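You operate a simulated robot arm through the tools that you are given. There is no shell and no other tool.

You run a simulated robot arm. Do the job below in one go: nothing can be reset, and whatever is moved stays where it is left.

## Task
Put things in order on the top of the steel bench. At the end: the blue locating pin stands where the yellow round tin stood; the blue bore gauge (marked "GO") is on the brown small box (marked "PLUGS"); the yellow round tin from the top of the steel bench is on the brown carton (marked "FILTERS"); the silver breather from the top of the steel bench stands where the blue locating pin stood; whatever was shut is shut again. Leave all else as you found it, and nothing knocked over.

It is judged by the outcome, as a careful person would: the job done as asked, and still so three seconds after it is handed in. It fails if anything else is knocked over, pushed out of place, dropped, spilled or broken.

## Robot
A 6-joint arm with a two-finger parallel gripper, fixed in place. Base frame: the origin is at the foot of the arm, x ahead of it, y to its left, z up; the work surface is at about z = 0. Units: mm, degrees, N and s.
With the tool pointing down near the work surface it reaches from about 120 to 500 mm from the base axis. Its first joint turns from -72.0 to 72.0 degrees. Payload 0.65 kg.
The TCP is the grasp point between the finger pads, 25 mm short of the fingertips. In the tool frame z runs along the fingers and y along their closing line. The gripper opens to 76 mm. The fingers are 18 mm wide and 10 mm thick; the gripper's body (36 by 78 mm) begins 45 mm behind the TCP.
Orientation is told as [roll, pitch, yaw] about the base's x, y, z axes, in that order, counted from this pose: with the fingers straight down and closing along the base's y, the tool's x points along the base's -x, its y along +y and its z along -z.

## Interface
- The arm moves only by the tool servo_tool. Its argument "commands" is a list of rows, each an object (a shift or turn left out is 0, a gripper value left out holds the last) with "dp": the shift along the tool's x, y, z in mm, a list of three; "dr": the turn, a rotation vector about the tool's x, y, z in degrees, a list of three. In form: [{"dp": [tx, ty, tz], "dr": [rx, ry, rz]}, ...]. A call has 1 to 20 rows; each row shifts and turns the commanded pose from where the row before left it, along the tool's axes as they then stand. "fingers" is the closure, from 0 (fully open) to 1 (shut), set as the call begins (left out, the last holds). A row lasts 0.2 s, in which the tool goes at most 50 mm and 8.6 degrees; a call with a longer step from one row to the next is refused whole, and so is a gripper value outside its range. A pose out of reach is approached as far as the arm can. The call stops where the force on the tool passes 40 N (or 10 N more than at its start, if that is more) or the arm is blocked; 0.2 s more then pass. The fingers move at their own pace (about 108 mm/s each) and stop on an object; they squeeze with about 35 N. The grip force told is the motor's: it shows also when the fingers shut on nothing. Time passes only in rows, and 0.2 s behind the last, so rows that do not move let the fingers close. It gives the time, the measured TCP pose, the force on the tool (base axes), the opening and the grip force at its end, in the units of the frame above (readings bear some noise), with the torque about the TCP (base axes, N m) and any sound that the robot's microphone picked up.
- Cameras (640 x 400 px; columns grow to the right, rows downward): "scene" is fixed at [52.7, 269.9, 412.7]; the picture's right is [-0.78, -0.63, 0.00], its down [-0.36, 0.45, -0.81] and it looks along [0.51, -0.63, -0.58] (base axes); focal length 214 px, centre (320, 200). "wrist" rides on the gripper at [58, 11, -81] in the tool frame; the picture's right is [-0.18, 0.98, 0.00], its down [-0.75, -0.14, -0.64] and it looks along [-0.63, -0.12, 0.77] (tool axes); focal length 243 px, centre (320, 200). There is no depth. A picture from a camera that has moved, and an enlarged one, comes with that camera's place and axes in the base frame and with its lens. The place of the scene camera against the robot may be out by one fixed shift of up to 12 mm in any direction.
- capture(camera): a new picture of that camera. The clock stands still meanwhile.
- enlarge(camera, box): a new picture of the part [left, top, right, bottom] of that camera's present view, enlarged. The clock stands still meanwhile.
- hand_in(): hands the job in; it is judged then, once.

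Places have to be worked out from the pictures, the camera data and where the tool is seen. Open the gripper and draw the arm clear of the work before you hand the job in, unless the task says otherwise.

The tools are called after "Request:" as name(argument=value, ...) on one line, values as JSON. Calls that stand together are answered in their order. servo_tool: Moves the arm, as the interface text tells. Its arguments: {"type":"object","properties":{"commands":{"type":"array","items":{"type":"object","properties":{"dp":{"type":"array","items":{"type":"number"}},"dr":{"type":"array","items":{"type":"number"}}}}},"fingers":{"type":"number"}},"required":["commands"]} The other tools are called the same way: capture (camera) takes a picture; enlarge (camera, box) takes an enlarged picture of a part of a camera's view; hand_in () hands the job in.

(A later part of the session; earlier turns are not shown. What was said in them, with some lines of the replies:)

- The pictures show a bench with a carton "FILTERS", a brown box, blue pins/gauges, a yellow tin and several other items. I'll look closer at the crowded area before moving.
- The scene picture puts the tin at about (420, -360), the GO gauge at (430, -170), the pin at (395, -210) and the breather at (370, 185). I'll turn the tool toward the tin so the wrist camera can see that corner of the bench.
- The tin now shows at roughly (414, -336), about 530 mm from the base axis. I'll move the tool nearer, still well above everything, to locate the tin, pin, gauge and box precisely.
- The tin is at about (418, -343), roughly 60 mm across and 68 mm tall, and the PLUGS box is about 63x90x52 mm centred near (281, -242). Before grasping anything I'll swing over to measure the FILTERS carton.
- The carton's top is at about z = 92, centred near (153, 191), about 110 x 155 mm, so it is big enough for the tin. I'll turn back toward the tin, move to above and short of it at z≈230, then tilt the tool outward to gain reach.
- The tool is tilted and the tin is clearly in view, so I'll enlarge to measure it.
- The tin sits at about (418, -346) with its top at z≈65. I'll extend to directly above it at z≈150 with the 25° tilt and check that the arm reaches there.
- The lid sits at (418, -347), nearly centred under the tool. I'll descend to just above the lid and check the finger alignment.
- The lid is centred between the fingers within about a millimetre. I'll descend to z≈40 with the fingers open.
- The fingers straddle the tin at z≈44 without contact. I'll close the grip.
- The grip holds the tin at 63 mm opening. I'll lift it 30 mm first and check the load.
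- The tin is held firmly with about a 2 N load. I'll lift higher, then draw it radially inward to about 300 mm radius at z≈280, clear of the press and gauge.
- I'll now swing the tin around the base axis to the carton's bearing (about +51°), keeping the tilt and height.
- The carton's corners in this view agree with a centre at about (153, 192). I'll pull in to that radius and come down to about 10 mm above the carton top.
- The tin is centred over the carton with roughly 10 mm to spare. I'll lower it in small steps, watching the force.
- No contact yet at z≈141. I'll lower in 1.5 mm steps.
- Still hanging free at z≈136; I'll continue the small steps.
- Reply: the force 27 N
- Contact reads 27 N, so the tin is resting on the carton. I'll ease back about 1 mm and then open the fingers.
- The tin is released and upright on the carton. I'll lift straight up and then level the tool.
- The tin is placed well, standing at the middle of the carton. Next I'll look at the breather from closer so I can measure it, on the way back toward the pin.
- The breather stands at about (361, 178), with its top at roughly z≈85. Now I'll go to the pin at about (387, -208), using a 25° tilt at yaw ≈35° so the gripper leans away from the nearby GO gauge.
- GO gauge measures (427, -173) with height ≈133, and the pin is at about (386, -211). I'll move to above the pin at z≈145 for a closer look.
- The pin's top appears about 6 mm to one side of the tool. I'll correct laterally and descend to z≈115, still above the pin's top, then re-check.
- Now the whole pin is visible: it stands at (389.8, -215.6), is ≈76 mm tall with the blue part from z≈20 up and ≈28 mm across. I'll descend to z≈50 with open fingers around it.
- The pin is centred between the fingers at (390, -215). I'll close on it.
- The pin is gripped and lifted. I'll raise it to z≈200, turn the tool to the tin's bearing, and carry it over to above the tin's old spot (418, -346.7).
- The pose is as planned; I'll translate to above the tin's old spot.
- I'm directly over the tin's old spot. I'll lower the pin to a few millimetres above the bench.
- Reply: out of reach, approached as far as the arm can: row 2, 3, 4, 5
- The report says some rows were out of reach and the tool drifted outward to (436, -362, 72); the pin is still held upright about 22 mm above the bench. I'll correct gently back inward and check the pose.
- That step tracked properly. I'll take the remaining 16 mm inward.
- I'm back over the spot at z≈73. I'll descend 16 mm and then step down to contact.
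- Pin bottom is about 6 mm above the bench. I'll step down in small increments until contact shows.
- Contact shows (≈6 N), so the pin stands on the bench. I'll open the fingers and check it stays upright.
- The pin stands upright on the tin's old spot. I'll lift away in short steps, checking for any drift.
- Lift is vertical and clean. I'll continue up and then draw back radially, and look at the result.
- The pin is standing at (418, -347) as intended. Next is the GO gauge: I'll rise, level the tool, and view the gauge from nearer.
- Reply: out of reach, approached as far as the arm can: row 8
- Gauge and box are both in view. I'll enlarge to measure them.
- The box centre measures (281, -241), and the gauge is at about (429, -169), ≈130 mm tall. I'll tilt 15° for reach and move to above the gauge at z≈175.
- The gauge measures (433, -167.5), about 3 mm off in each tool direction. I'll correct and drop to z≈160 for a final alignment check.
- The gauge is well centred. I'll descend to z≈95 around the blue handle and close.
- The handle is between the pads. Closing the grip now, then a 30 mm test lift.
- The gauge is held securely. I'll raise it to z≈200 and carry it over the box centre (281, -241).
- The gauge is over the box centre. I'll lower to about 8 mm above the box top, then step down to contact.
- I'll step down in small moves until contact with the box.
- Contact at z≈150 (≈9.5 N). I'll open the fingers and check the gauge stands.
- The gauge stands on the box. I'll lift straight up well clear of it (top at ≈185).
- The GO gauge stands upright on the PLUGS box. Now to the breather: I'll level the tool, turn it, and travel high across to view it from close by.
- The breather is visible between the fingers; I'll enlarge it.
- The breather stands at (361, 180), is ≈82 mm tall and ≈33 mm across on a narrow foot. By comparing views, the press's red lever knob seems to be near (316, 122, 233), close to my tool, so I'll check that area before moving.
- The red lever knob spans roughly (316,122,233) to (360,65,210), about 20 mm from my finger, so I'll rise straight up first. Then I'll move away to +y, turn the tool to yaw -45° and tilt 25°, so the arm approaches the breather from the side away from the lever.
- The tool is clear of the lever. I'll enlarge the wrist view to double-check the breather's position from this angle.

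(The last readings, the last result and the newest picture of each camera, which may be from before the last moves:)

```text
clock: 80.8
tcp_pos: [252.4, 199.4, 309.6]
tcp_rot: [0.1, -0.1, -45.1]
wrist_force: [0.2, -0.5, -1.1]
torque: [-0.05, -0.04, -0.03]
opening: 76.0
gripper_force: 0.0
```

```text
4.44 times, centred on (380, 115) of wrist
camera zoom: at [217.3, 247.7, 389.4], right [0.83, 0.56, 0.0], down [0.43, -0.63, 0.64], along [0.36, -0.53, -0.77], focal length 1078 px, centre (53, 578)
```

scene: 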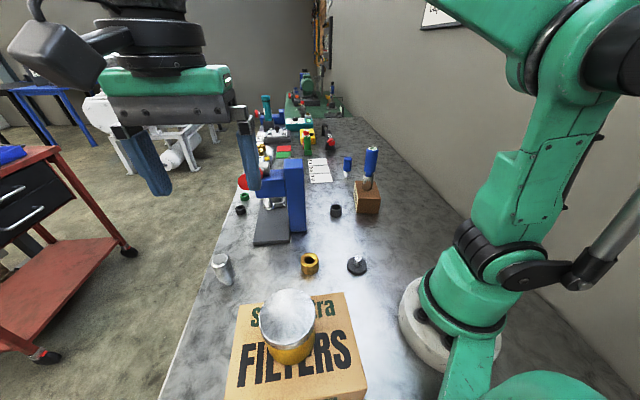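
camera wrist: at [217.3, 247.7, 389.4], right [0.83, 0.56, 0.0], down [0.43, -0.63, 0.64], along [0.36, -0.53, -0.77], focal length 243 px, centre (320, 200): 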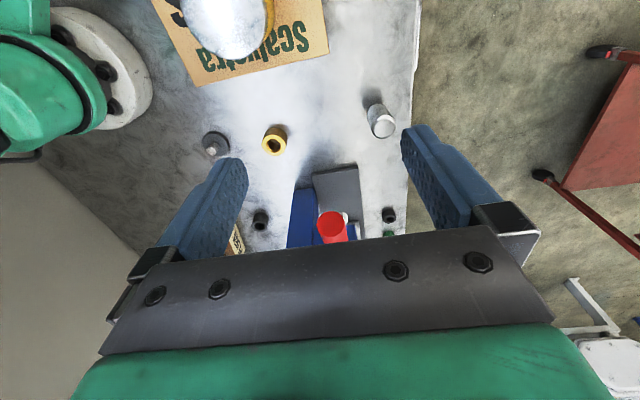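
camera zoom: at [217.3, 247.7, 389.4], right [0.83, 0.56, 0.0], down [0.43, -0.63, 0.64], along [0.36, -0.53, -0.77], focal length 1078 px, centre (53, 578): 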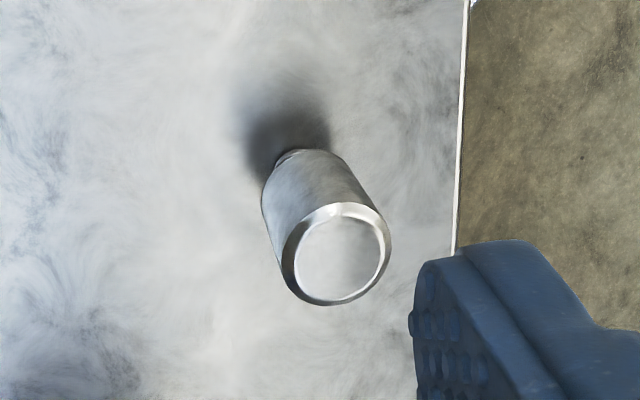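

This view gives about (363, 186), close to the earlier estimate. I'll tilt the tool 25° and move to the pre-approach point behind the breather along the tool axis.

Request:
servo_tool(commands=[{"dr": [0, -8.33, 0]}, {"dr": [0, -8.33, 0]}, {"dr": [0, -8.34, 0]}, {"dp": [6, 13.2, 24.9]}, {"dp": [6, 13.2, 24.9]}, {"dp": [6, 13.2, 24.9]}, {"dp": [6, 13.2, 24.9]}, {"dp": [6, 13.2, 24.9]}, {}], fingers=0.1)

Request:
capture(camera="wrist")

Request:
capture(camera="scene")

```text
clock: 82.8
tcp_pos: [315.4, 228.6, 183.2]
tcp_rot: [0.0, -25.1, -44.9]
wrist_force: [0.5, 0.3, 0.0]
torque: [0.01, 0.01, -0.01]
opening: 68.2
gripper_force: 0.0
```

```text
taken
camera wrist: at [261.9, 296.9, 230.7], right [0.81, 0.58, 0.08], down [0.19, -0.39, 0.9], along [0.55, -0.72, -0.43], focal length 243 px, centre (320, 200)
```

wrist: 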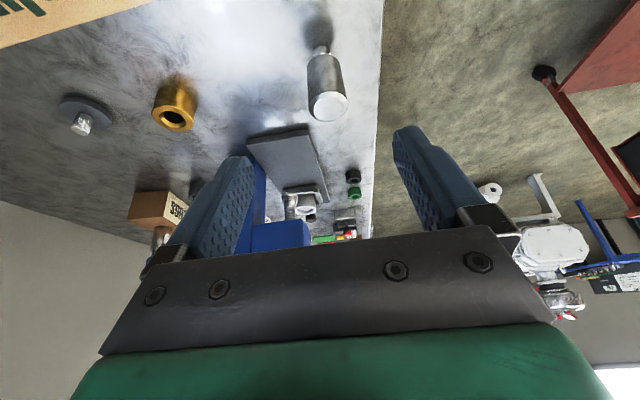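

```text
taken
```

scene: 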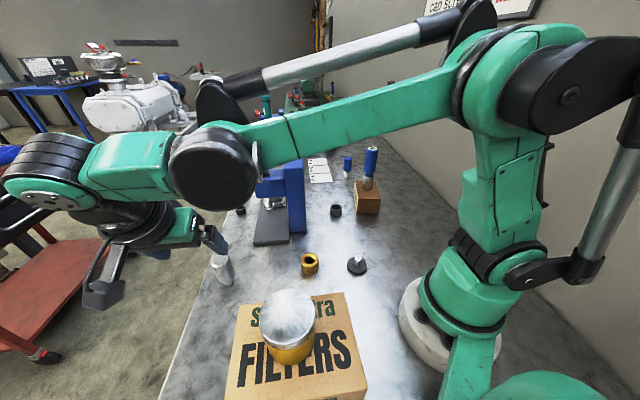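

The breather is fully visible from here. I'll enlarge to measure it.

Request:
enlarge(camera="wrist", box=[270, 20, 400, 140])

```text
3.33 times, centred on (335, 80) of wrist
camera zoom: at [261.9, 296.9, 230.7], right [0.81, 0.58, 0.08], down [0.19, -0.39, 0.9], along [0.55, -0.72, -0.43], focal length 809 px, centre (270, 600)
```

zoom: 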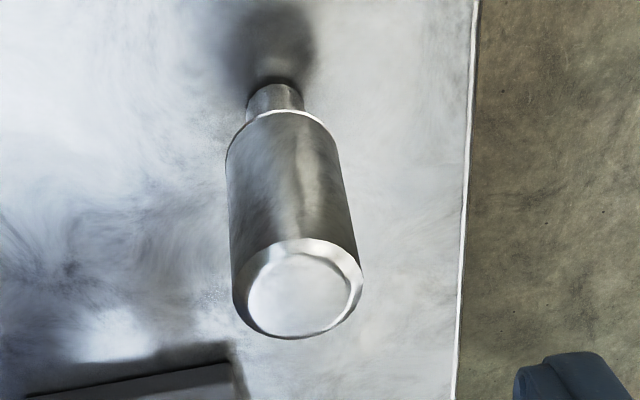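

The breather stands at (364.8, 185.2), body from z≈17 to ≈74, ≈33 mm across. I'll advance along the tool axis to just above it and re-check.

Request:
servo_tool(commands=[{"dp": [-0.2, 1.5, 26]}, {"dp": [-0.2, 1.5, 26]}, {"dp": [-0.2, 1.5, 26]}, {}])

Request:
capture(camera="wrist")

Request:
capture(camera="scene")

```text
clock: 83.8
tcp_pos: [344.1, 207.8, 112.2]
tcp_rot: [0.1, -25.0, -44.9]
wrist_force: [-0.1, 0.9, -0.1]
torque: [-0.01, -0.01, 0.0]
opening: 68.3
gripper_force: 0.2
```

```text
taken
camera wrist: at [289.0, 276.1, 160.6], right [0.81, 0.58, 0.08], down [0.19, -0.39, 0.9], along [0.55, -0.72, -0.43], focal length 243 px, centre (320, 200)
```

wrist: 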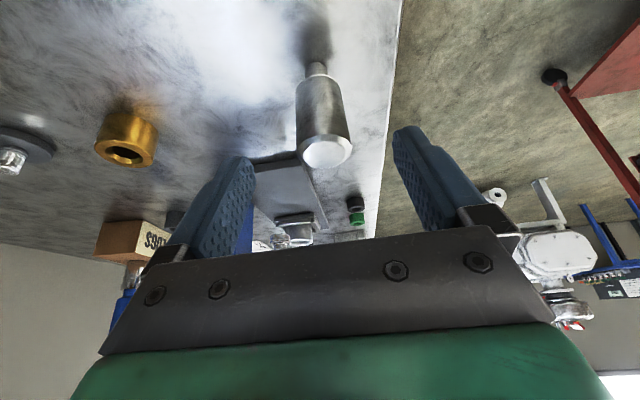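

```text
taken
```

scene: 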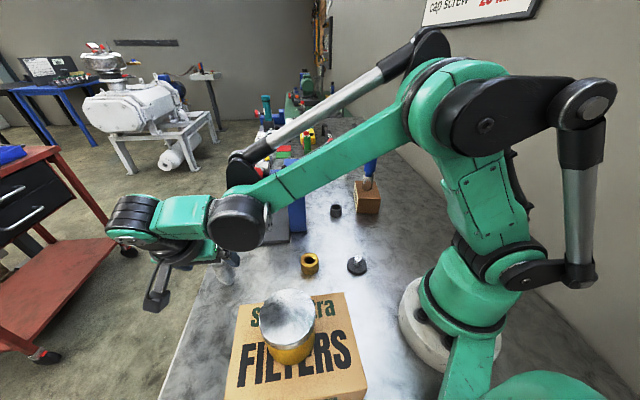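

Alignment is within about 1.5 mm. I'll continue along the tool axis to the grip height (z≈45).

Request:
servo_tool(commands=[{"dp": [-0.12, 0.3, 14.8]}, {"dp": [-0.12, 0.3, 14.8]}, {"dp": [-0.12, 0.3, 14.8]}, {"dp": [-0.12, 0.3, 14.8]}, {"dp": [-0.12, 0.2, 14.8]}, {}])

Request:
capture(camera="wrist")

Request:
capture(camera="scene")

```text
clock: 85.2
tcp_pos: [365.4, 186.0, 46.2]
tcp_rot: [0.1, -25.0, -44.9]
wrist_force: [0.5, -1.0, -0.2]
torque: [-0.05, -0.03, -0.02]
opening: 68.1
gripper_force: 0.1
```

```text
taken
camera wrist: at [312.2, 254.9, 93.8], right [0.81, 0.58, 0.08], down [0.19, -0.39, 0.9], along [0.55, -0.72, -0.43], focal length 243 px, centre (320, 200)
```

wrist: 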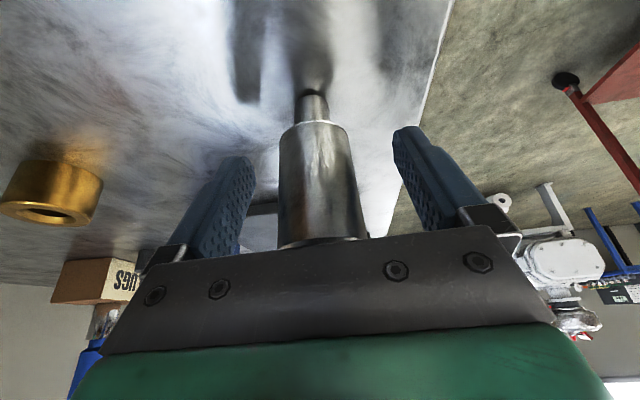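

```text
taken
```

scene: 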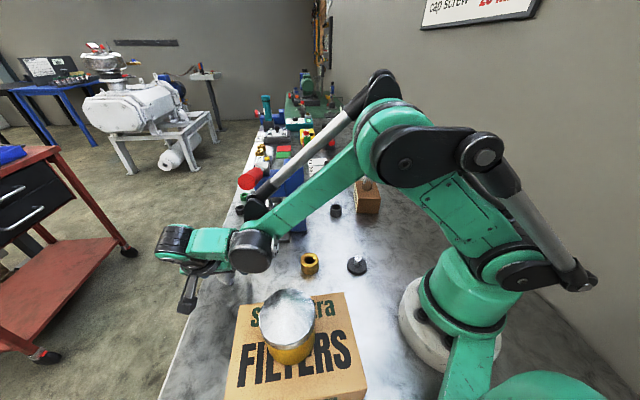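

The breather is centred between the pads and the press knob is untouched. Closing the grip.

Request:
servo_tool(commands=[{}, {}, {}, {}], fingers=1)

Request:
capture(camera="wrist")

```text
clock: 86.2
tcp_pos: [365.9, 186.4, 46.4]
tcp_rot: [0.0, -25.0, -44.8]
wrist_force: [-0.2, -0.5, 0.0]
torque: [-0.01, -0.02, -0.01]
opening: 31.6
gripper_force: 35.0
```

```text
taken
camera wrist: at [312.1, 254.9, 94.0], right [0.81, 0.58, 0.08], down [0.19, -0.39, 0.9], along [0.55, -0.72, -0.43], focal length 243 px, centre (320, 200)
```

wrist: 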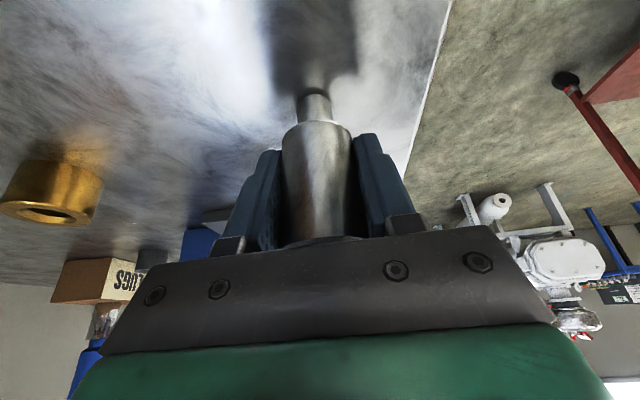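

Gripped at 31.6 mm. I'll back out along the tool axis, first a short test lift.

Request:
servo_tool(commands=[{"dp": [-4.2, 0, -9.06]}, {"dp": [-4.2, 0, -9.06]}, {"dp": [0, 0, -12]}, {}])

Request:
capture(camera="wrist")

```text
clock: 87.2
tcp_pos: [364.5, 189.6, 78.4]
tcp_rot: [0.0, -25.1, -45.0]
wrist_force: [-1.0, -0.2, -0.2]
torque: [0.01, 0.01, 0.03]
opening: 31.3
gripper_force: 35.1
```

```text
taken
camera wrist: at [308.8, 257.9, 125.3], right [0.81, 0.58, 0.08], down [0.19, -0.39, 0.9], along [0.55, -0.72, -0.43], focal length 243 px, centre (320, 200)
```

wrist: 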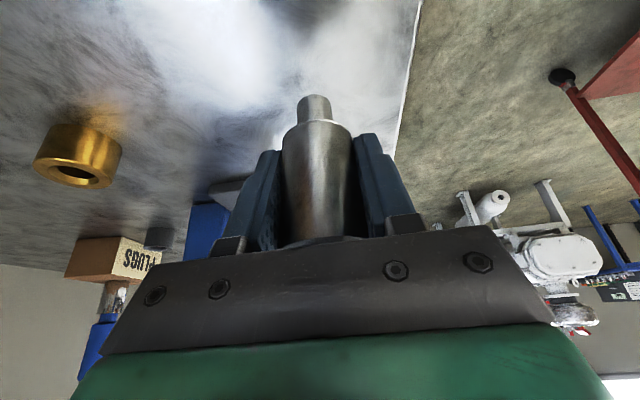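

The breather is held firmly. I'll back out further along the axis, rise to z≈300, and carry it on the inner side of the press lever toward the other end.

Request:
servo_tool(commands=[{"dp": [0, 0, -26]}, {"dp": [0, 0, -26]}, {"dp": [0, 0, -26]}, {"dp": [0, 0, -26]}, {"dp": [0, 0, -26]}, {"dp": [-10.5, -25.9, -18.1]}, {"dp": [-10.5, -25.9, -18.1]}, {"dp": [-10.5, -25.9, -18.1]}, {"dp": [-10.5, -25.9, -18.1]}, {"dp": [-10.5, -25.9, -18.1]}, {}])

Request:
capture(camera="scene")

```text
clock: 89.6
tcp_pos: [237.8, 130.3, 302.1]
tcp_rot: [0.0, -25.2, -44.9]
wrist_force: [-0.1, 0.0, -1.6]
torque: [-0.02, 0.05, -0.01]
opening: 31.4
gripper_force: 34.5
```

```text
taken
```

scene: 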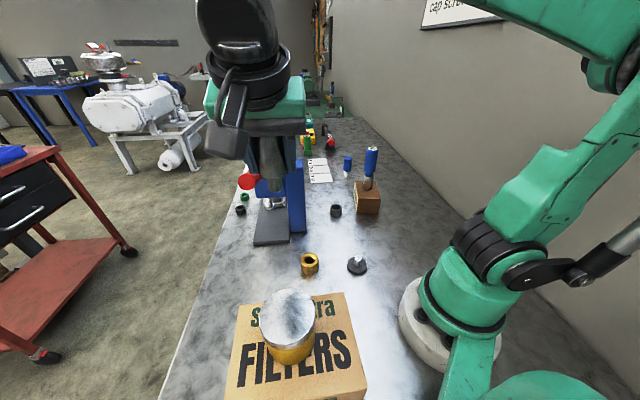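

All as planned. I'll continue across to (340, -165) at z≈230.

Request:
servo_tool(commands=[{"dp": [-23.5, -26.9, 13.2]}, {"dp": [-23.5, -26.9, 13.2]}, {"dp": [-23.5, -26.9, 13.2]}, {"dp": [-23.5, -26.9, 13.2]}, {"dp": [-23.5, -26.9, 13.2]}, {"dp": [-21.2, -0.7, 23.1]}, {"dp": [-21.2, -0.7, 23.1]}, {"dp": [-21.2, -0.7, 23.1]}, {"dp": [-21.2, -0.7, 23.1]}, {"dp": [-21.2, -0.7, 23.1]}, {}])

Request:
capture(camera="scene")

Request:
capture(camera="wrist")

```text
clock: 92.0
tcp_pos: [339.6, -166.0, 231.5]
tcp_rot: [-0.1, -25.0, -44.9]
wrist_force: [-0.6, -0.5, -1.3]
torque: [0.03, 0.0, -0.02]
opening: 31.6
gripper_force: 35.1
```

```text
taken
```

scene: 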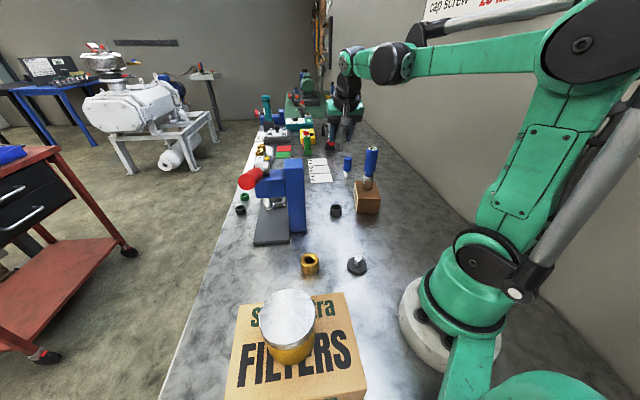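

```text
taken
camera wrist: at [286.0, -97.1, 278.3], right [0.81, 0.58, 0.08], down [0.19, -0.39, 0.9], along [0.55, -0.72, -0.43], focal length 243 px, centre (320, 200)
```

wrist: 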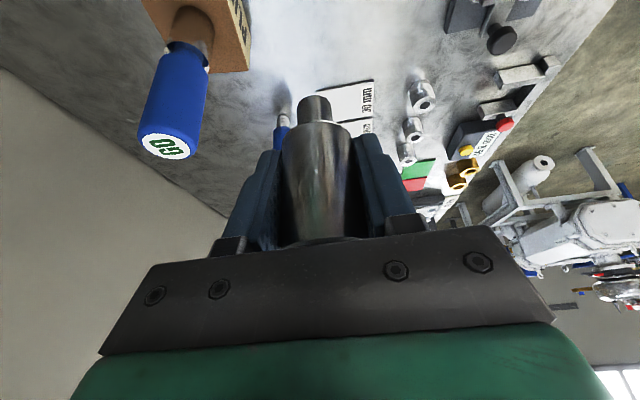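

The gauge on its box, the pin and the cards are all clear of the path. I'll bring the breather to above the pin's old spot at (390, -216), z≈110.

Request:
servo_tool(commands=[{"dp": [-2.2, 0.07, 23.4]}, {"dp": [-2.2, 0.07, 23.4]}, {"dp": [-2.2, 0.07, 23.4]}, {"dp": [-2.2, 0.07, 23.4]}, {"dp": [-2.2, 0.07, 23.4]}, {"dp": [-2.2, 0.07, 23.4]}, {}])

Request:
capture(camera="wrist")

Request:
enlarge(camera="scene", box=[290, 110, 400, 220])

```text
clock: 93.6
tcp_pos: [388.4, -214.9, 108.3]
tcp_rot: [0.1, -25.1, -45.0]
wrist_force: [0.2, 0.1, -0.7]
torque: [0.0, 0.02, -0.01]
opening: 31.6
gripper_force: 34.9
```

```text
taken
camera wrist: at [334.8, -146.6, 155.1], right [0.81, 0.58, 0.08], down [0.19, -0.39, 0.9], along [0.55, -0.72, -0.43], focal length 243 px, centre (320, 200)
```

wrist: 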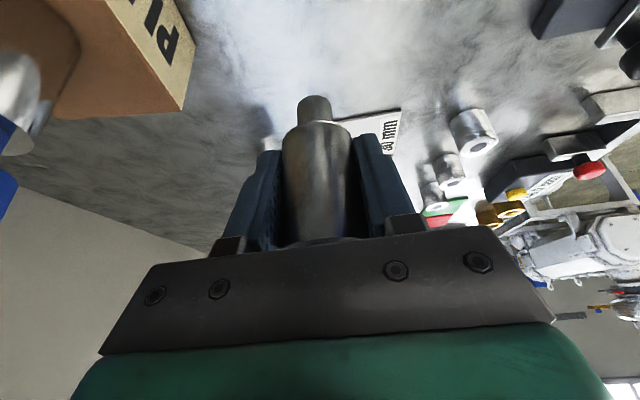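

```text
3.64 times, centred on (345, 165) of scene
camera zoom: at [52.7, 269.9, 412.7], right [-0.78, -0.63, 0.0], down [-0.36, 0.45, -0.81], along [0.51, -0.63, -0.58], focal length 780 px, centre (229, 327)
```

zoom: 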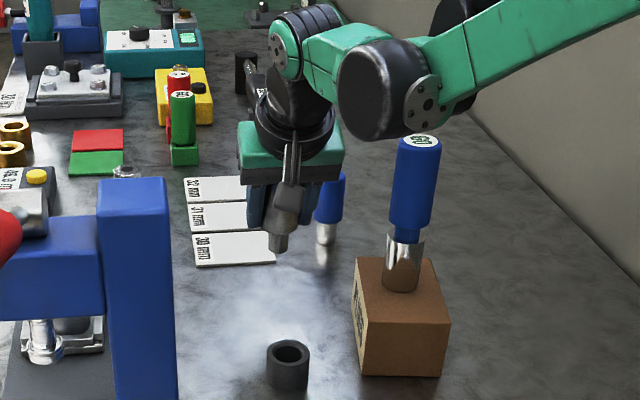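

The arm's wrist joint would come down close to the GO gauge with this tool heading, so I won't descend like this. I'll rise 50 mm and turn the tool about the vertical to yaw ≈ -100°, which moves the wrist and forearm away from the gauge while keeping the breather upright.

Request:
servo_tool(commands=[{"dp": [-10.6, 0, -22.7]}, {"dp": [-10.6, 0, -22.7]}, {"dr": [3.32, 0, 7.12]}, {"dr": [3.32, 0, 7.12]}, {"dr": [3.32, 0, 7.12]}, {"dr": [3.32, 0, 7.12]}, {"dr": [3.32, 0, 7.12]}, {"dr": [3.32, 0, 7.12]}, {"dr": [3.32, 0, 7.12]}, {}])

Request:
capture(camera="wrist")

Request:
enlarge(camera="scene", box=[280, 80, 430, 220])

```text
clock: 95.8
tcp_pos: [390.5, -214.0, 158.8]
tcp_rot: [0.1, -25.0, -100.1]
wrist_force: [-0.1, -0.2, -1.0]
torque: [-0.02, -0.03, 0.04]
opening: 31.6
gripper_force: 35.0
```

```text
taken
camera wrist: at [415.8, -131.9, 206.5], right [0.94, -0.34, 0.08], down [-0.21, -0.38, 0.9], along [-0.27, -0.86, -0.43], focal length 243 px, centre (320, 200)
```

wrist: 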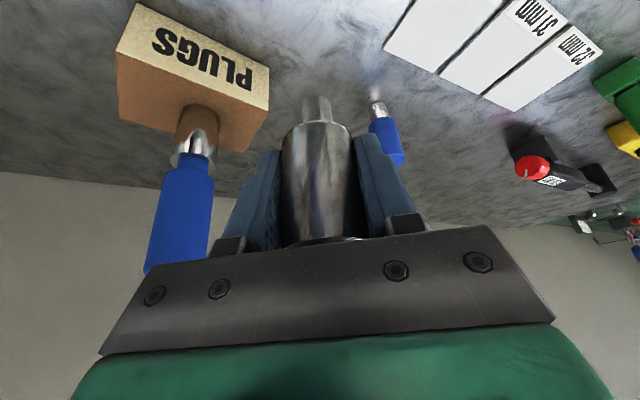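

```text
2.86 times, centred on (355, 150) of scene
camera zoom: at [52.7, 269.9, 412.7], right [-0.78, -0.63, 0.0], down [-0.36, 0.45, -0.81], along [0.51, -0.63, -0.58], focal length 613 px, centre (220, 343)
```

zoom: 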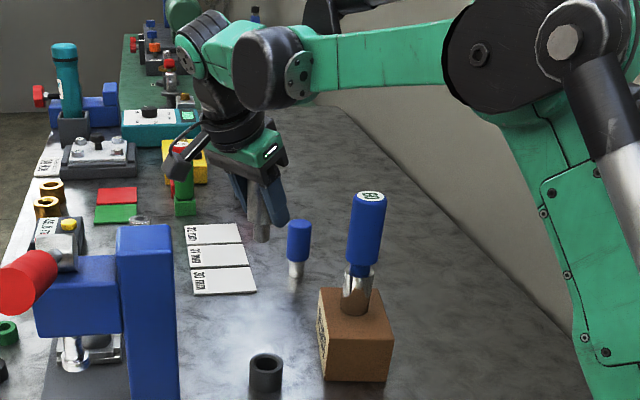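

The wrist joint and forearm are now well away from the gauge (about 80 mm to the side). I'll descend straight down to about 8 mm above the bench.

Request:
servo_tool(commands=[{"dp": [6.34, 0, 13.6]}, {"dp": [6.34, 0, 13.6]}, {"dp": [6.34, 0, 13.6]}, {"dp": [6.34, 0, 13.6]}, {}])

Request:
enlarge(camera="scene", box=[280, 80, 430, 220])

Request:
capture(camera="wrist")

```text
clock: 97.0
tcp_pos: [392.6, -215.4, 99.2]
tcp_rot: [0.0, -25.0, -99.9]
wrist_force: [0.1, 0.9, -1.4]
torque: [0.01, 0.02, -0.02]
opening: 31.6
gripper_force: 35.2
```

```text
2.86 times, centred on (355, 150) of scene
camera zoom: at [52.7, 269.9, 412.7], right [-0.78, -0.63, 0.0], down [-0.36, 0.45, -0.81], along [0.51, -0.63, -0.58], focal length 613 px, centre (220, 343)
```

zoom: 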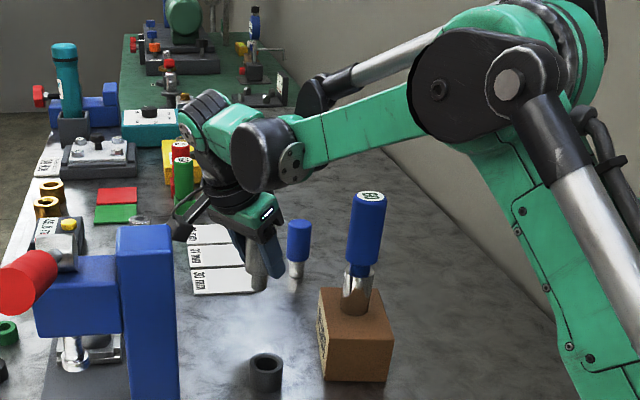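

```text
taken
camera wrist: at [417.0, -132.7, 146.5], right [0.94, -0.33, 0.08], down [-0.21, -0.38, 0.9], along [-0.27, -0.86, -0.43], focal length 243 px, centre (320, 200)
```

wrist: 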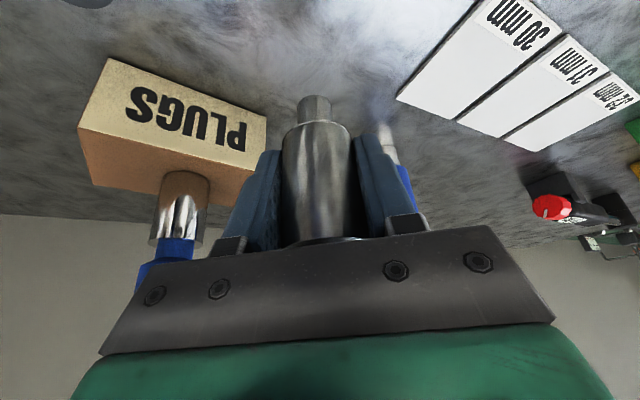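

The forearm stays on the near side of the gauge with lateral room. I'll continue down with a slight -1.5 mm correction along the closing direction.

Request:
servo_tool(commands=[{"dp": [4.23, -0.5, 9.06]}, {"dp": [4.23, -0.5, 9.06]}, {"dp": [4.23, -0.5, 9.06]}, {}])

Request:
enlarge(camera="scene", box=[280, 80, 430, 220])

Request:
capture(camera="wrist")

```text
clock: 98.0
tcp_pos: [390.3, -214.5, 69.4]
tcp_rot: [0.2, -25.0, -99.9]
wrist_force: [0.5, 0.4, -1.4]
torque: [-0.02, 0.0, 0.01]
opening: 31.4
gripper_force: 35.0
```

```text
2.86 times, centred on (355, 150) of scene
camera zoom: at [52.7, 269.9, 412.7], right [-0.78, -0.63, 0.0], down [-0.36, 0.45, -0.81], along [0.51, -0.63, -0.58], focal length 613 px, centre (220, 343)
```

zoom: 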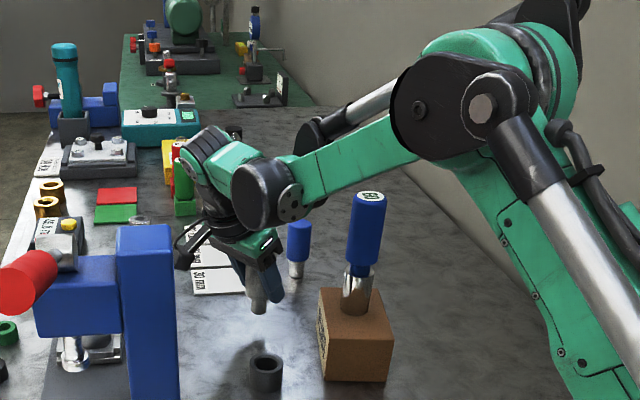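

```text
taken
camera wrist: at [415.1, -131.7, 116.6], right [0.94, -0.33, 0.08], down [-0.21, -0.38, 0.9], along [-0.27, -0.86, -0.43], focal length 243 px, centre (320, 200)
```

wrist: 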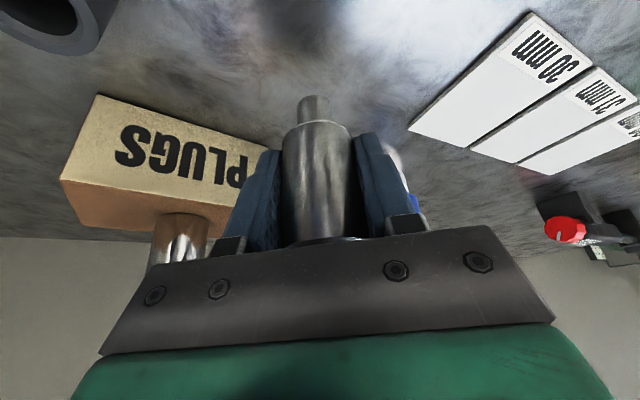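

Still clear everywhere. I'll go down another 18 mm, to about 5 mm above the bench.

Request:
servo_tool(commands=[{"dp": [3.35, -0.2, 8.37]}, {"dp": [3.35, -0.2, 8.37]}, {}])

Request:
enlarge(camera="scene", box=[290, 110, 400, 220])

```text
clock: 98.8
tcp_pos: [388.8, -214.3, 52.0]
tcp_rot: [-0.1, -25.0, -100.0]
wrist_force: [0.3, 0.4, -1.2]
torque: [0.0, -0.02, 0.0]
opening: 31.6
gripper_force: 34.7
```

```text
3.64 times, centred on (345, 165) of scene
camera zoom: at [52.7, 269.9, 412.7], right [-0.78, -0.63, 0.0], down [-0.36, 0.45, -0.81], along [0.51, -0.63, -0.58], focal length 780 px, centre (229, 327)
```

zoom: 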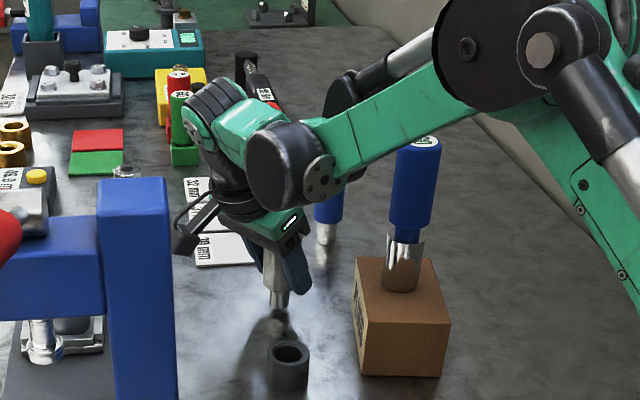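

The gauge is clear, but in the scene view the breather's foot seems slightly right of where the pin's base was. I'll enlarge to check that precisely before setting it down.

Request:
enlarge(camera="scene", box=[310, 170, 360, 210])

Request:
enlarge(camera="wrist", box=[240, 50, 420, 200])

```text
10.00 times, centred on (335, 190) of scene
camera zoom: at [52.7, 269.9, 412.7], right [-0.78, -0.63, 0.0], down [-0.36, 0.45, -0.81], along [0.51, -0.63, -0.58], focal length 2145 px, centre (170, 300)
```

zoom: 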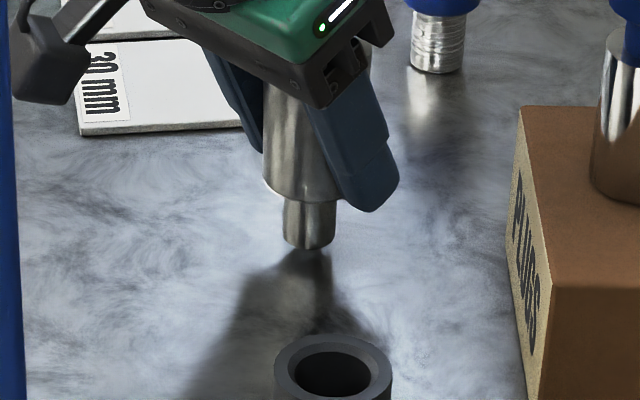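

```text
2.67 times, centred on (330, 125) of wrist
camera zoom: at [413.5, -132.4, 98.3], right [0.94, -0.33, 0.08], down [-0.21, -0.38, 0.9], along [-0.27, -0.86, -0.43], focal length 647 px, centre (293, 400)
```

zoom: 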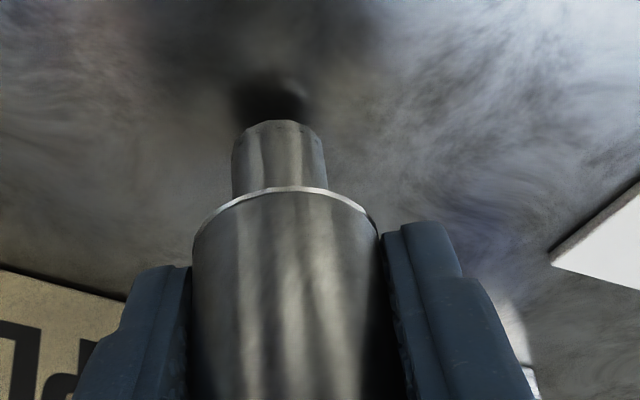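

Measured against the fixed ring, the foot is about 3 px (≈10 mm) right of where the pin's base stood, because the two objects sit slightly differently in the grip. I'll shift by about (+7.8, +6.2) mm at this height and compare again.

Request:
servo_tool(commands=[{"dp": [3.4, 3.3, -1.59]}, {"dp": [3.4, 3.3, -1.58]}, {}])

Request:
enlarge(camera="scene", box=[310, 170, 360, 210])

Request:
enlarge(camera="scene", box=[290, 120, 380, 220])

```text
clock: 99.6
tcp_pos: [397.9, -208.6, 50.4]
tcp_rot: [0.0, -25.0, -99.9]
wrist_force: [-0.5, 0.9, -0.6]
torque: [-0.01, 0.0, 0.01]
opening: 31.5
gripper_force: 35.1
```

```text
10.00 times, centred on (335, 190) of scene
camera zoom: at [52.7, 269.9, 412.7], right [-0.78, -0.63, 0.0], down [-0.36, 0.45, -0.81], along [0.51, -0.63, -0.58], focal length 2145 px, centre (170, 300)
```

zoom: 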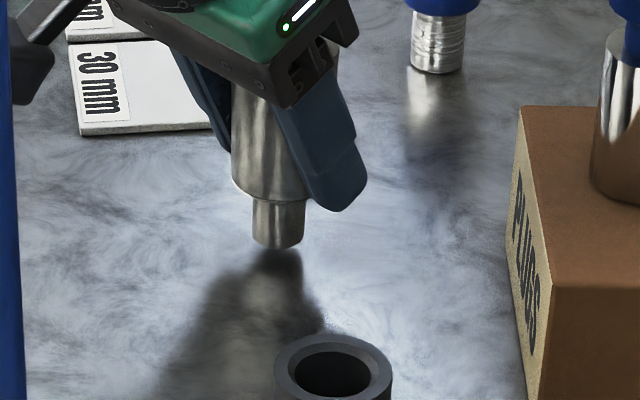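

```text
4.00 times, centred on (335, 170) of scene
camera zoom: at [52.7, 269.9, 412.7], right [-0.78, -0.63, 0.0], down [-0.36, 0.45, -0.81], along [0.51, -0.63, -0.58], focal length 858 px, centre (260, 320)
```

zoom: 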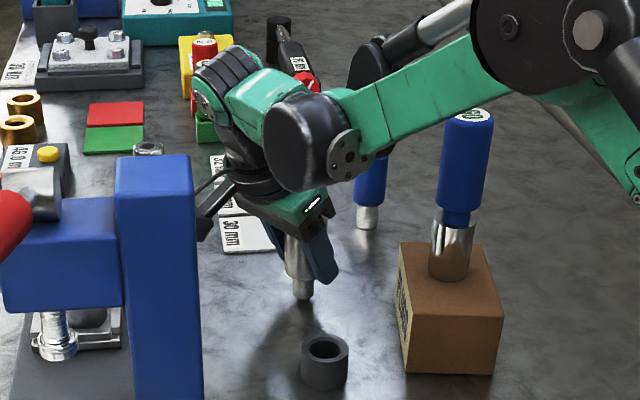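

The foot now lines up with the pin's old base in the scene view (303 in the same zoom as before). I'll lower in small steps to contact.

Request:
servo_tool(commands=[{"dp": [0.85, 0, 1.81]}, {}])

Request:
servo_tool(commands=[{"dp": [0.42, 0, 0.91]}, {}])

Request:
servo_tool(commands=[{"dp": [0.42, 0, 0.91]}, {}])

```text
clock: 100.2
tcp_pos: [396.2, -209.4, 49.6]
tcp_rot: [0.2, -25.0, -99.8]
wrist_force: [-0.8, -0.2, -1.2]
torque: [0.05, 0.01, 0.0]
opening: 31.6
gripper_force: 34.5
```

```text
clock: 100.8
tcp_pos: [396.9, -209.5, 47.5]
tcp_rot: [0.2, -25.0, -99.9]
wrist_force: [0.0, -0.1, -1.1]
torque: [0.0, -0.03, -0.02]
opening: 31.6
gripper_force: 35.1
```

```text
clock: 101.4
tcp_pos: [396.7, -210.6, 46.4]
tcp_rot: [0.1, -25.1, -99.7]
wrist_force: [0.5, -1.5, -1.3]
torque: [0.0, 0.03, 0.0]
opening: 31.6
gripper_force: 35.1
```

Request:
servo_tool(commands=[{"dp": [0.42, 0, 0.91]}, {}])

Request:
enlarge(camera="scene", box=[310, 170, 360, 210])

```text
clock: 102.0
tcp_pos: [397.7, -210.4, 45.1]
tcp_rot: [0.1, -25.1, -99.8]
wrist_force: [-1.8, 2.8, 25.3]
torque: [0.05, 0.07, -0.01]
opening: 31.7
gripper_force: 34.6
```

```text
10.00 times, centred on (335, 190) of scene
camera zoom: at [52.6, 269.9, 412.7], right [-0.78, -0.63, 0.0], down [-0.36, 0.45, -0.81], along [0.51, -0.63, -0.58], focal length 2145 px, centre (170, 300)
```

zoom: 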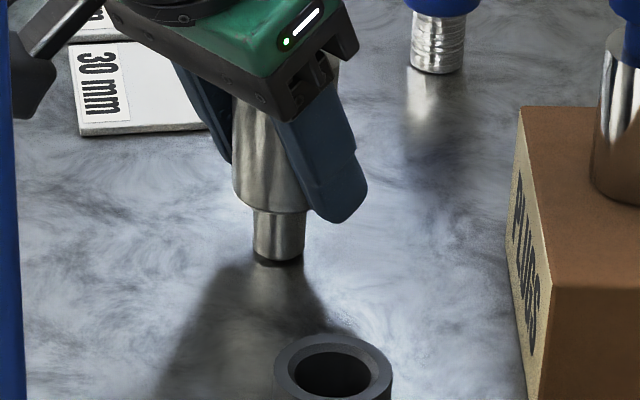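

Contact (≈25 N) with the foot's bottom edge at px (330.8, 196.4), matching the pin's old base. I'll ease up slightly and open the fingers.

Request:
servo_tool(commands=[{"dp": [-0.3, 0, -0.6]}, {}])

Request:
servo_tool(commands=[{}, {}, {}], fingers=0.2)

Request:
capture(camera="wrist")

Request:
enlarge(camera="scene", box=[310, 170, 360, 210])

```text
clock: 102.6
tcp_pos: [397.2, -210.0, 47.6]
tcp_rot: [0.1, -25.0, -100.1]
wrist_force: [-0.4, 0.4, 1.5]
torque: [-0.05, -0.05, -0.02]
opening: 31.5
gripper_force: 35.1
```

```text
clock: 103.4
tcp_pos: [396.4, -209.3, 48.3]
tcp_rot: [0.1, -25.0, -99.9]
wrist_force: [-0.1, 0.0, 0.3]
torque: [0.03, 0.0, -0.01]
opening: 61.0
gripper_force: 0.0
```

```text
taken
camera wrist: at [421.5, -126.8, 94.0], right [0.94, -0.33, 0.08], down [-0.21, -0.38, 0.9], along [-0.27, -0.86, -0.43], focal length 243 px, centre (320, 200)
```

wrist: 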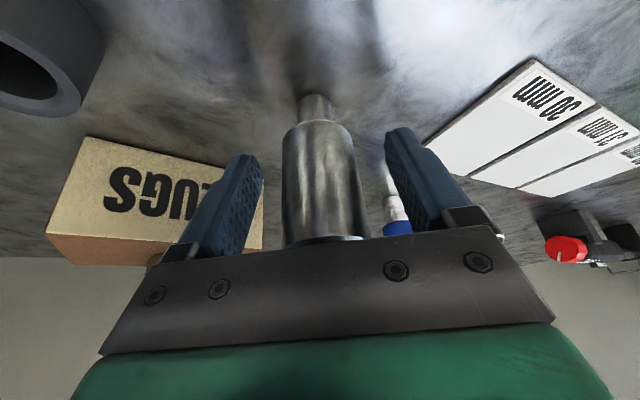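

```text
10.00 times, centred on (335, 190) of scene
camera zoom: at [52.7, 269.9, 412.7], right [-0.78, -0.63, 0.0], down [-0.36, 0.45, -0.81], along [0.51, -0.63, -0.58], focal length 2145 px, centre (170, 300)
```

zoom: 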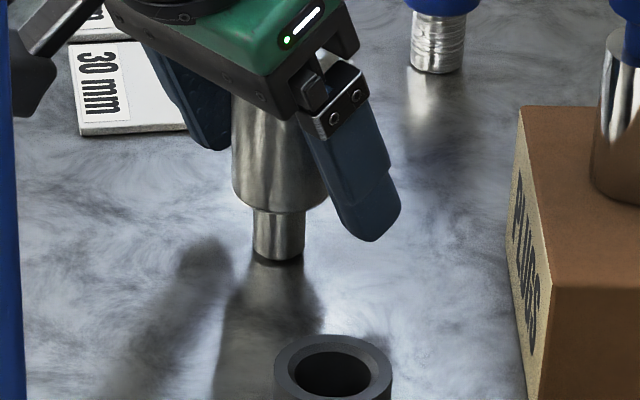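

The breather stands on its own at the pin's old spot. I'll withdraw straight up, slowly at first.

Request:
servo_tool(commands=[{"dp": [-4.2, 0, -9.06]}, {"dp": [-4.2, 0, -9.06]}, {"dp": [-4.2, 0, -9.06]}, {"dp": [-6.3, 0, -13.6]}, {"dp": [-6.3, 0, -13.6]}, {"dp": [-6.3, 0, -13.6]}, {"dp": [-6.3, 0, -13.6]}, {"dp": [-6.3, 0, -13.6]}, {"dp": [-6.3, 0, -13.6]}, {}])

Request:
capture(camera="wrist")

Request:
enlarge(camera="scene", box=[280, 80, 430, 220])

```text
clock: 105.6
tcp_pos: [395.4, -210.0, 168.0]
tcp_rot: [0.1, -25.0, -99.9]
wrist_force: [-0.2, 0.0, 0.7]
torque: [-0.01, -0.02, 0.0]
opening: 60.7
gripper_force: 0.1
```

```text
taken
camera wrist: at [421.0, -126.5, 214.4], right [0.94, -0.33, 0.08], down [-0.21, -0.38, 0.9], along [-0.27, -0.86, -0.43], focal length 243 px, centre (320, 200)
```

wrist: 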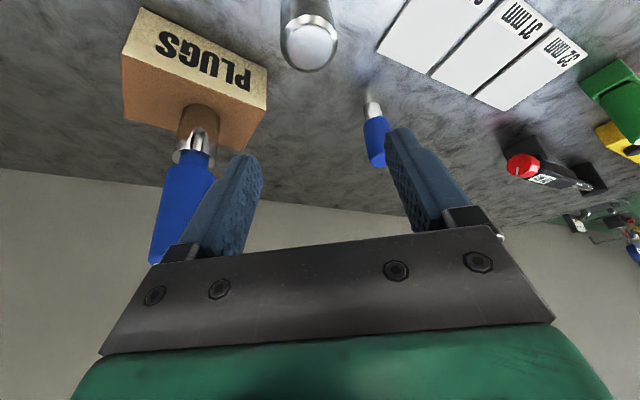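

```text
2.86 times, centred on (355, 150) of scene
camera zoom: at [52.7, 269.9, 412.7], right [-0.78, -0.63, 0.0], down [-0.36, 0.45, -0.81], along [0.51, -0.63, -0.58], focal length 613 px, centre (220, 343)
```

zoom: 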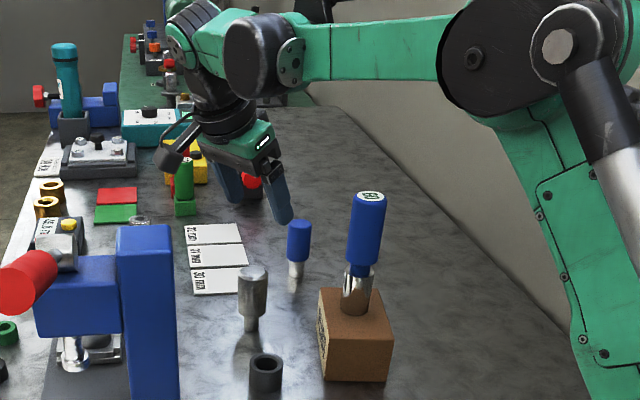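

All four items are placed. I'll draw the arm back and up, clear of the work, then do a final inspection.

Request:
servo_tool(commands=[{"dp": [3.6, -26.2, -22.5]}, {"dp": [3.6, -26.2, -22.5]}, {"dp": [3.6, -26.2, -22.5]}, {"dp": [3.6, -26.2, -22.5]}, {"dp": [3.6, -26.2, -22.5]}, {"dp": [3.6, -26.2, -22.5]}, {"dp": [3.6, -26.2, -22.5]}, {}], fingers=0)

Request:
capture(camera="scene")

Request:
enlarge(camera="scene", box=[220, 110, 400, 222])

Request:
enlarge(camera="scene", box=[200, 220, 400, 400])

```text
clock: 107.4
tcp_pos: [232.0, -88.9, 297.2]
tcp_rot: [0.0, -24.9, -100.0]
wrist_force: [0.3, 0.6, 0.6]
torque: [-0.02, -0.02, 0.0]
opening: 76.2
gripper_force: 0.0
```

```text
taken
```

scene: 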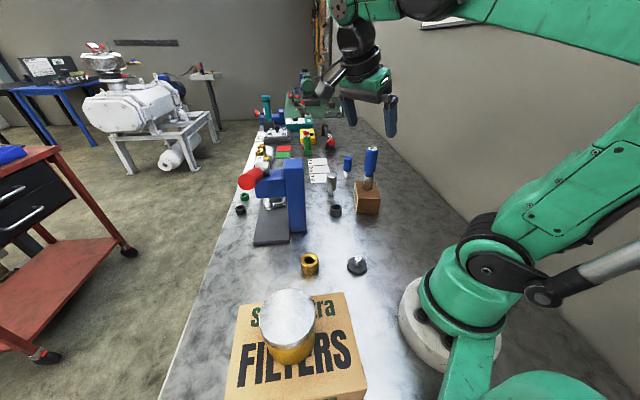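

```text
3.56 times, centred on (310, 166) of scene
camera zoom: at [52.7, 269.9, 412.7], right [-0.78, -0.63, 0.0], down [-0.36, 0.45, -0.81], along [0.51, -0.63, -0.58], focal length 763 px, centre (356, 321)
```

zoom: 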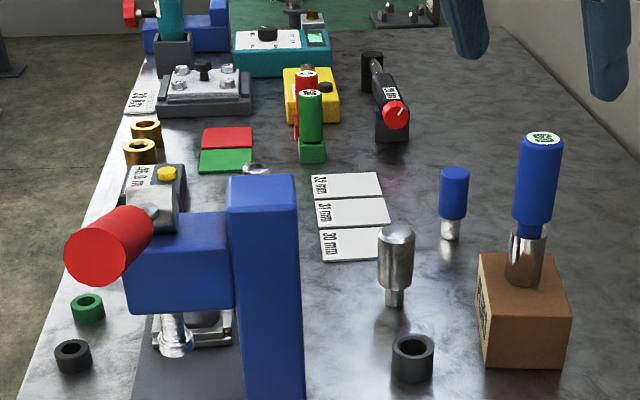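

```text
2.22 times, centred on (300, 310) of scene
camera zoom: at [52.7, 269.9, 412.7], right [-0.78, -0.63, 0.0], down [-0.36, 0.45, -0.81], along [0.51, -0.63, -0.58], focal length 477 px, centre (364, -44)
```

zoom: 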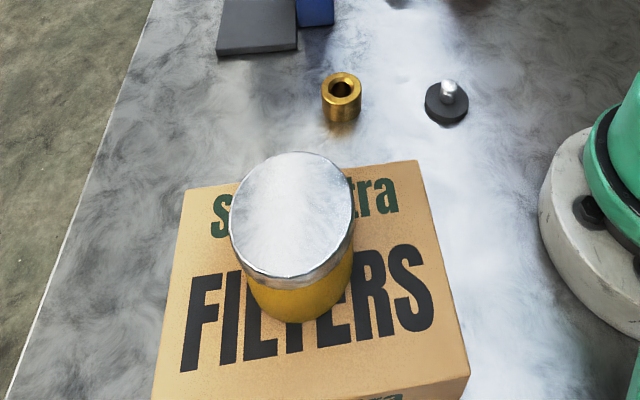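

Final check: the tin is on the FILTERS carton, the pin is on the tin's old spot, and the GO gauge is on the PLUGS box. The breather is where the pin stood, and nothing else has moved. The gripper is open and the arm is clear, so I'm handing the job in.

Request:
hand_in()

```text
The job is handed in.
```

The bench is set as you asked, and I've handed the job in. The result of the judging hasn't come back to me.

- **Yellow round tin:** it stands near the middle of the brown FILTERS carton.
- **Blue locating pin:** it stands upright where the tin stood, at about (418, -347) mm.
- **Blue GO gauge:** it stands upright near the middle of the brown PLUGS box.
- **Silver breather:** it stands on its foot where the pin stood. I matched it to the pin's old base in the scene picture, and it could be off by about 3 mm.

In the last pictures nothing else on the bench looked moved or knocked over. I opened nothing, so there was nothing to shut again. The gripper is open and the arm is drawn back clear of the work.
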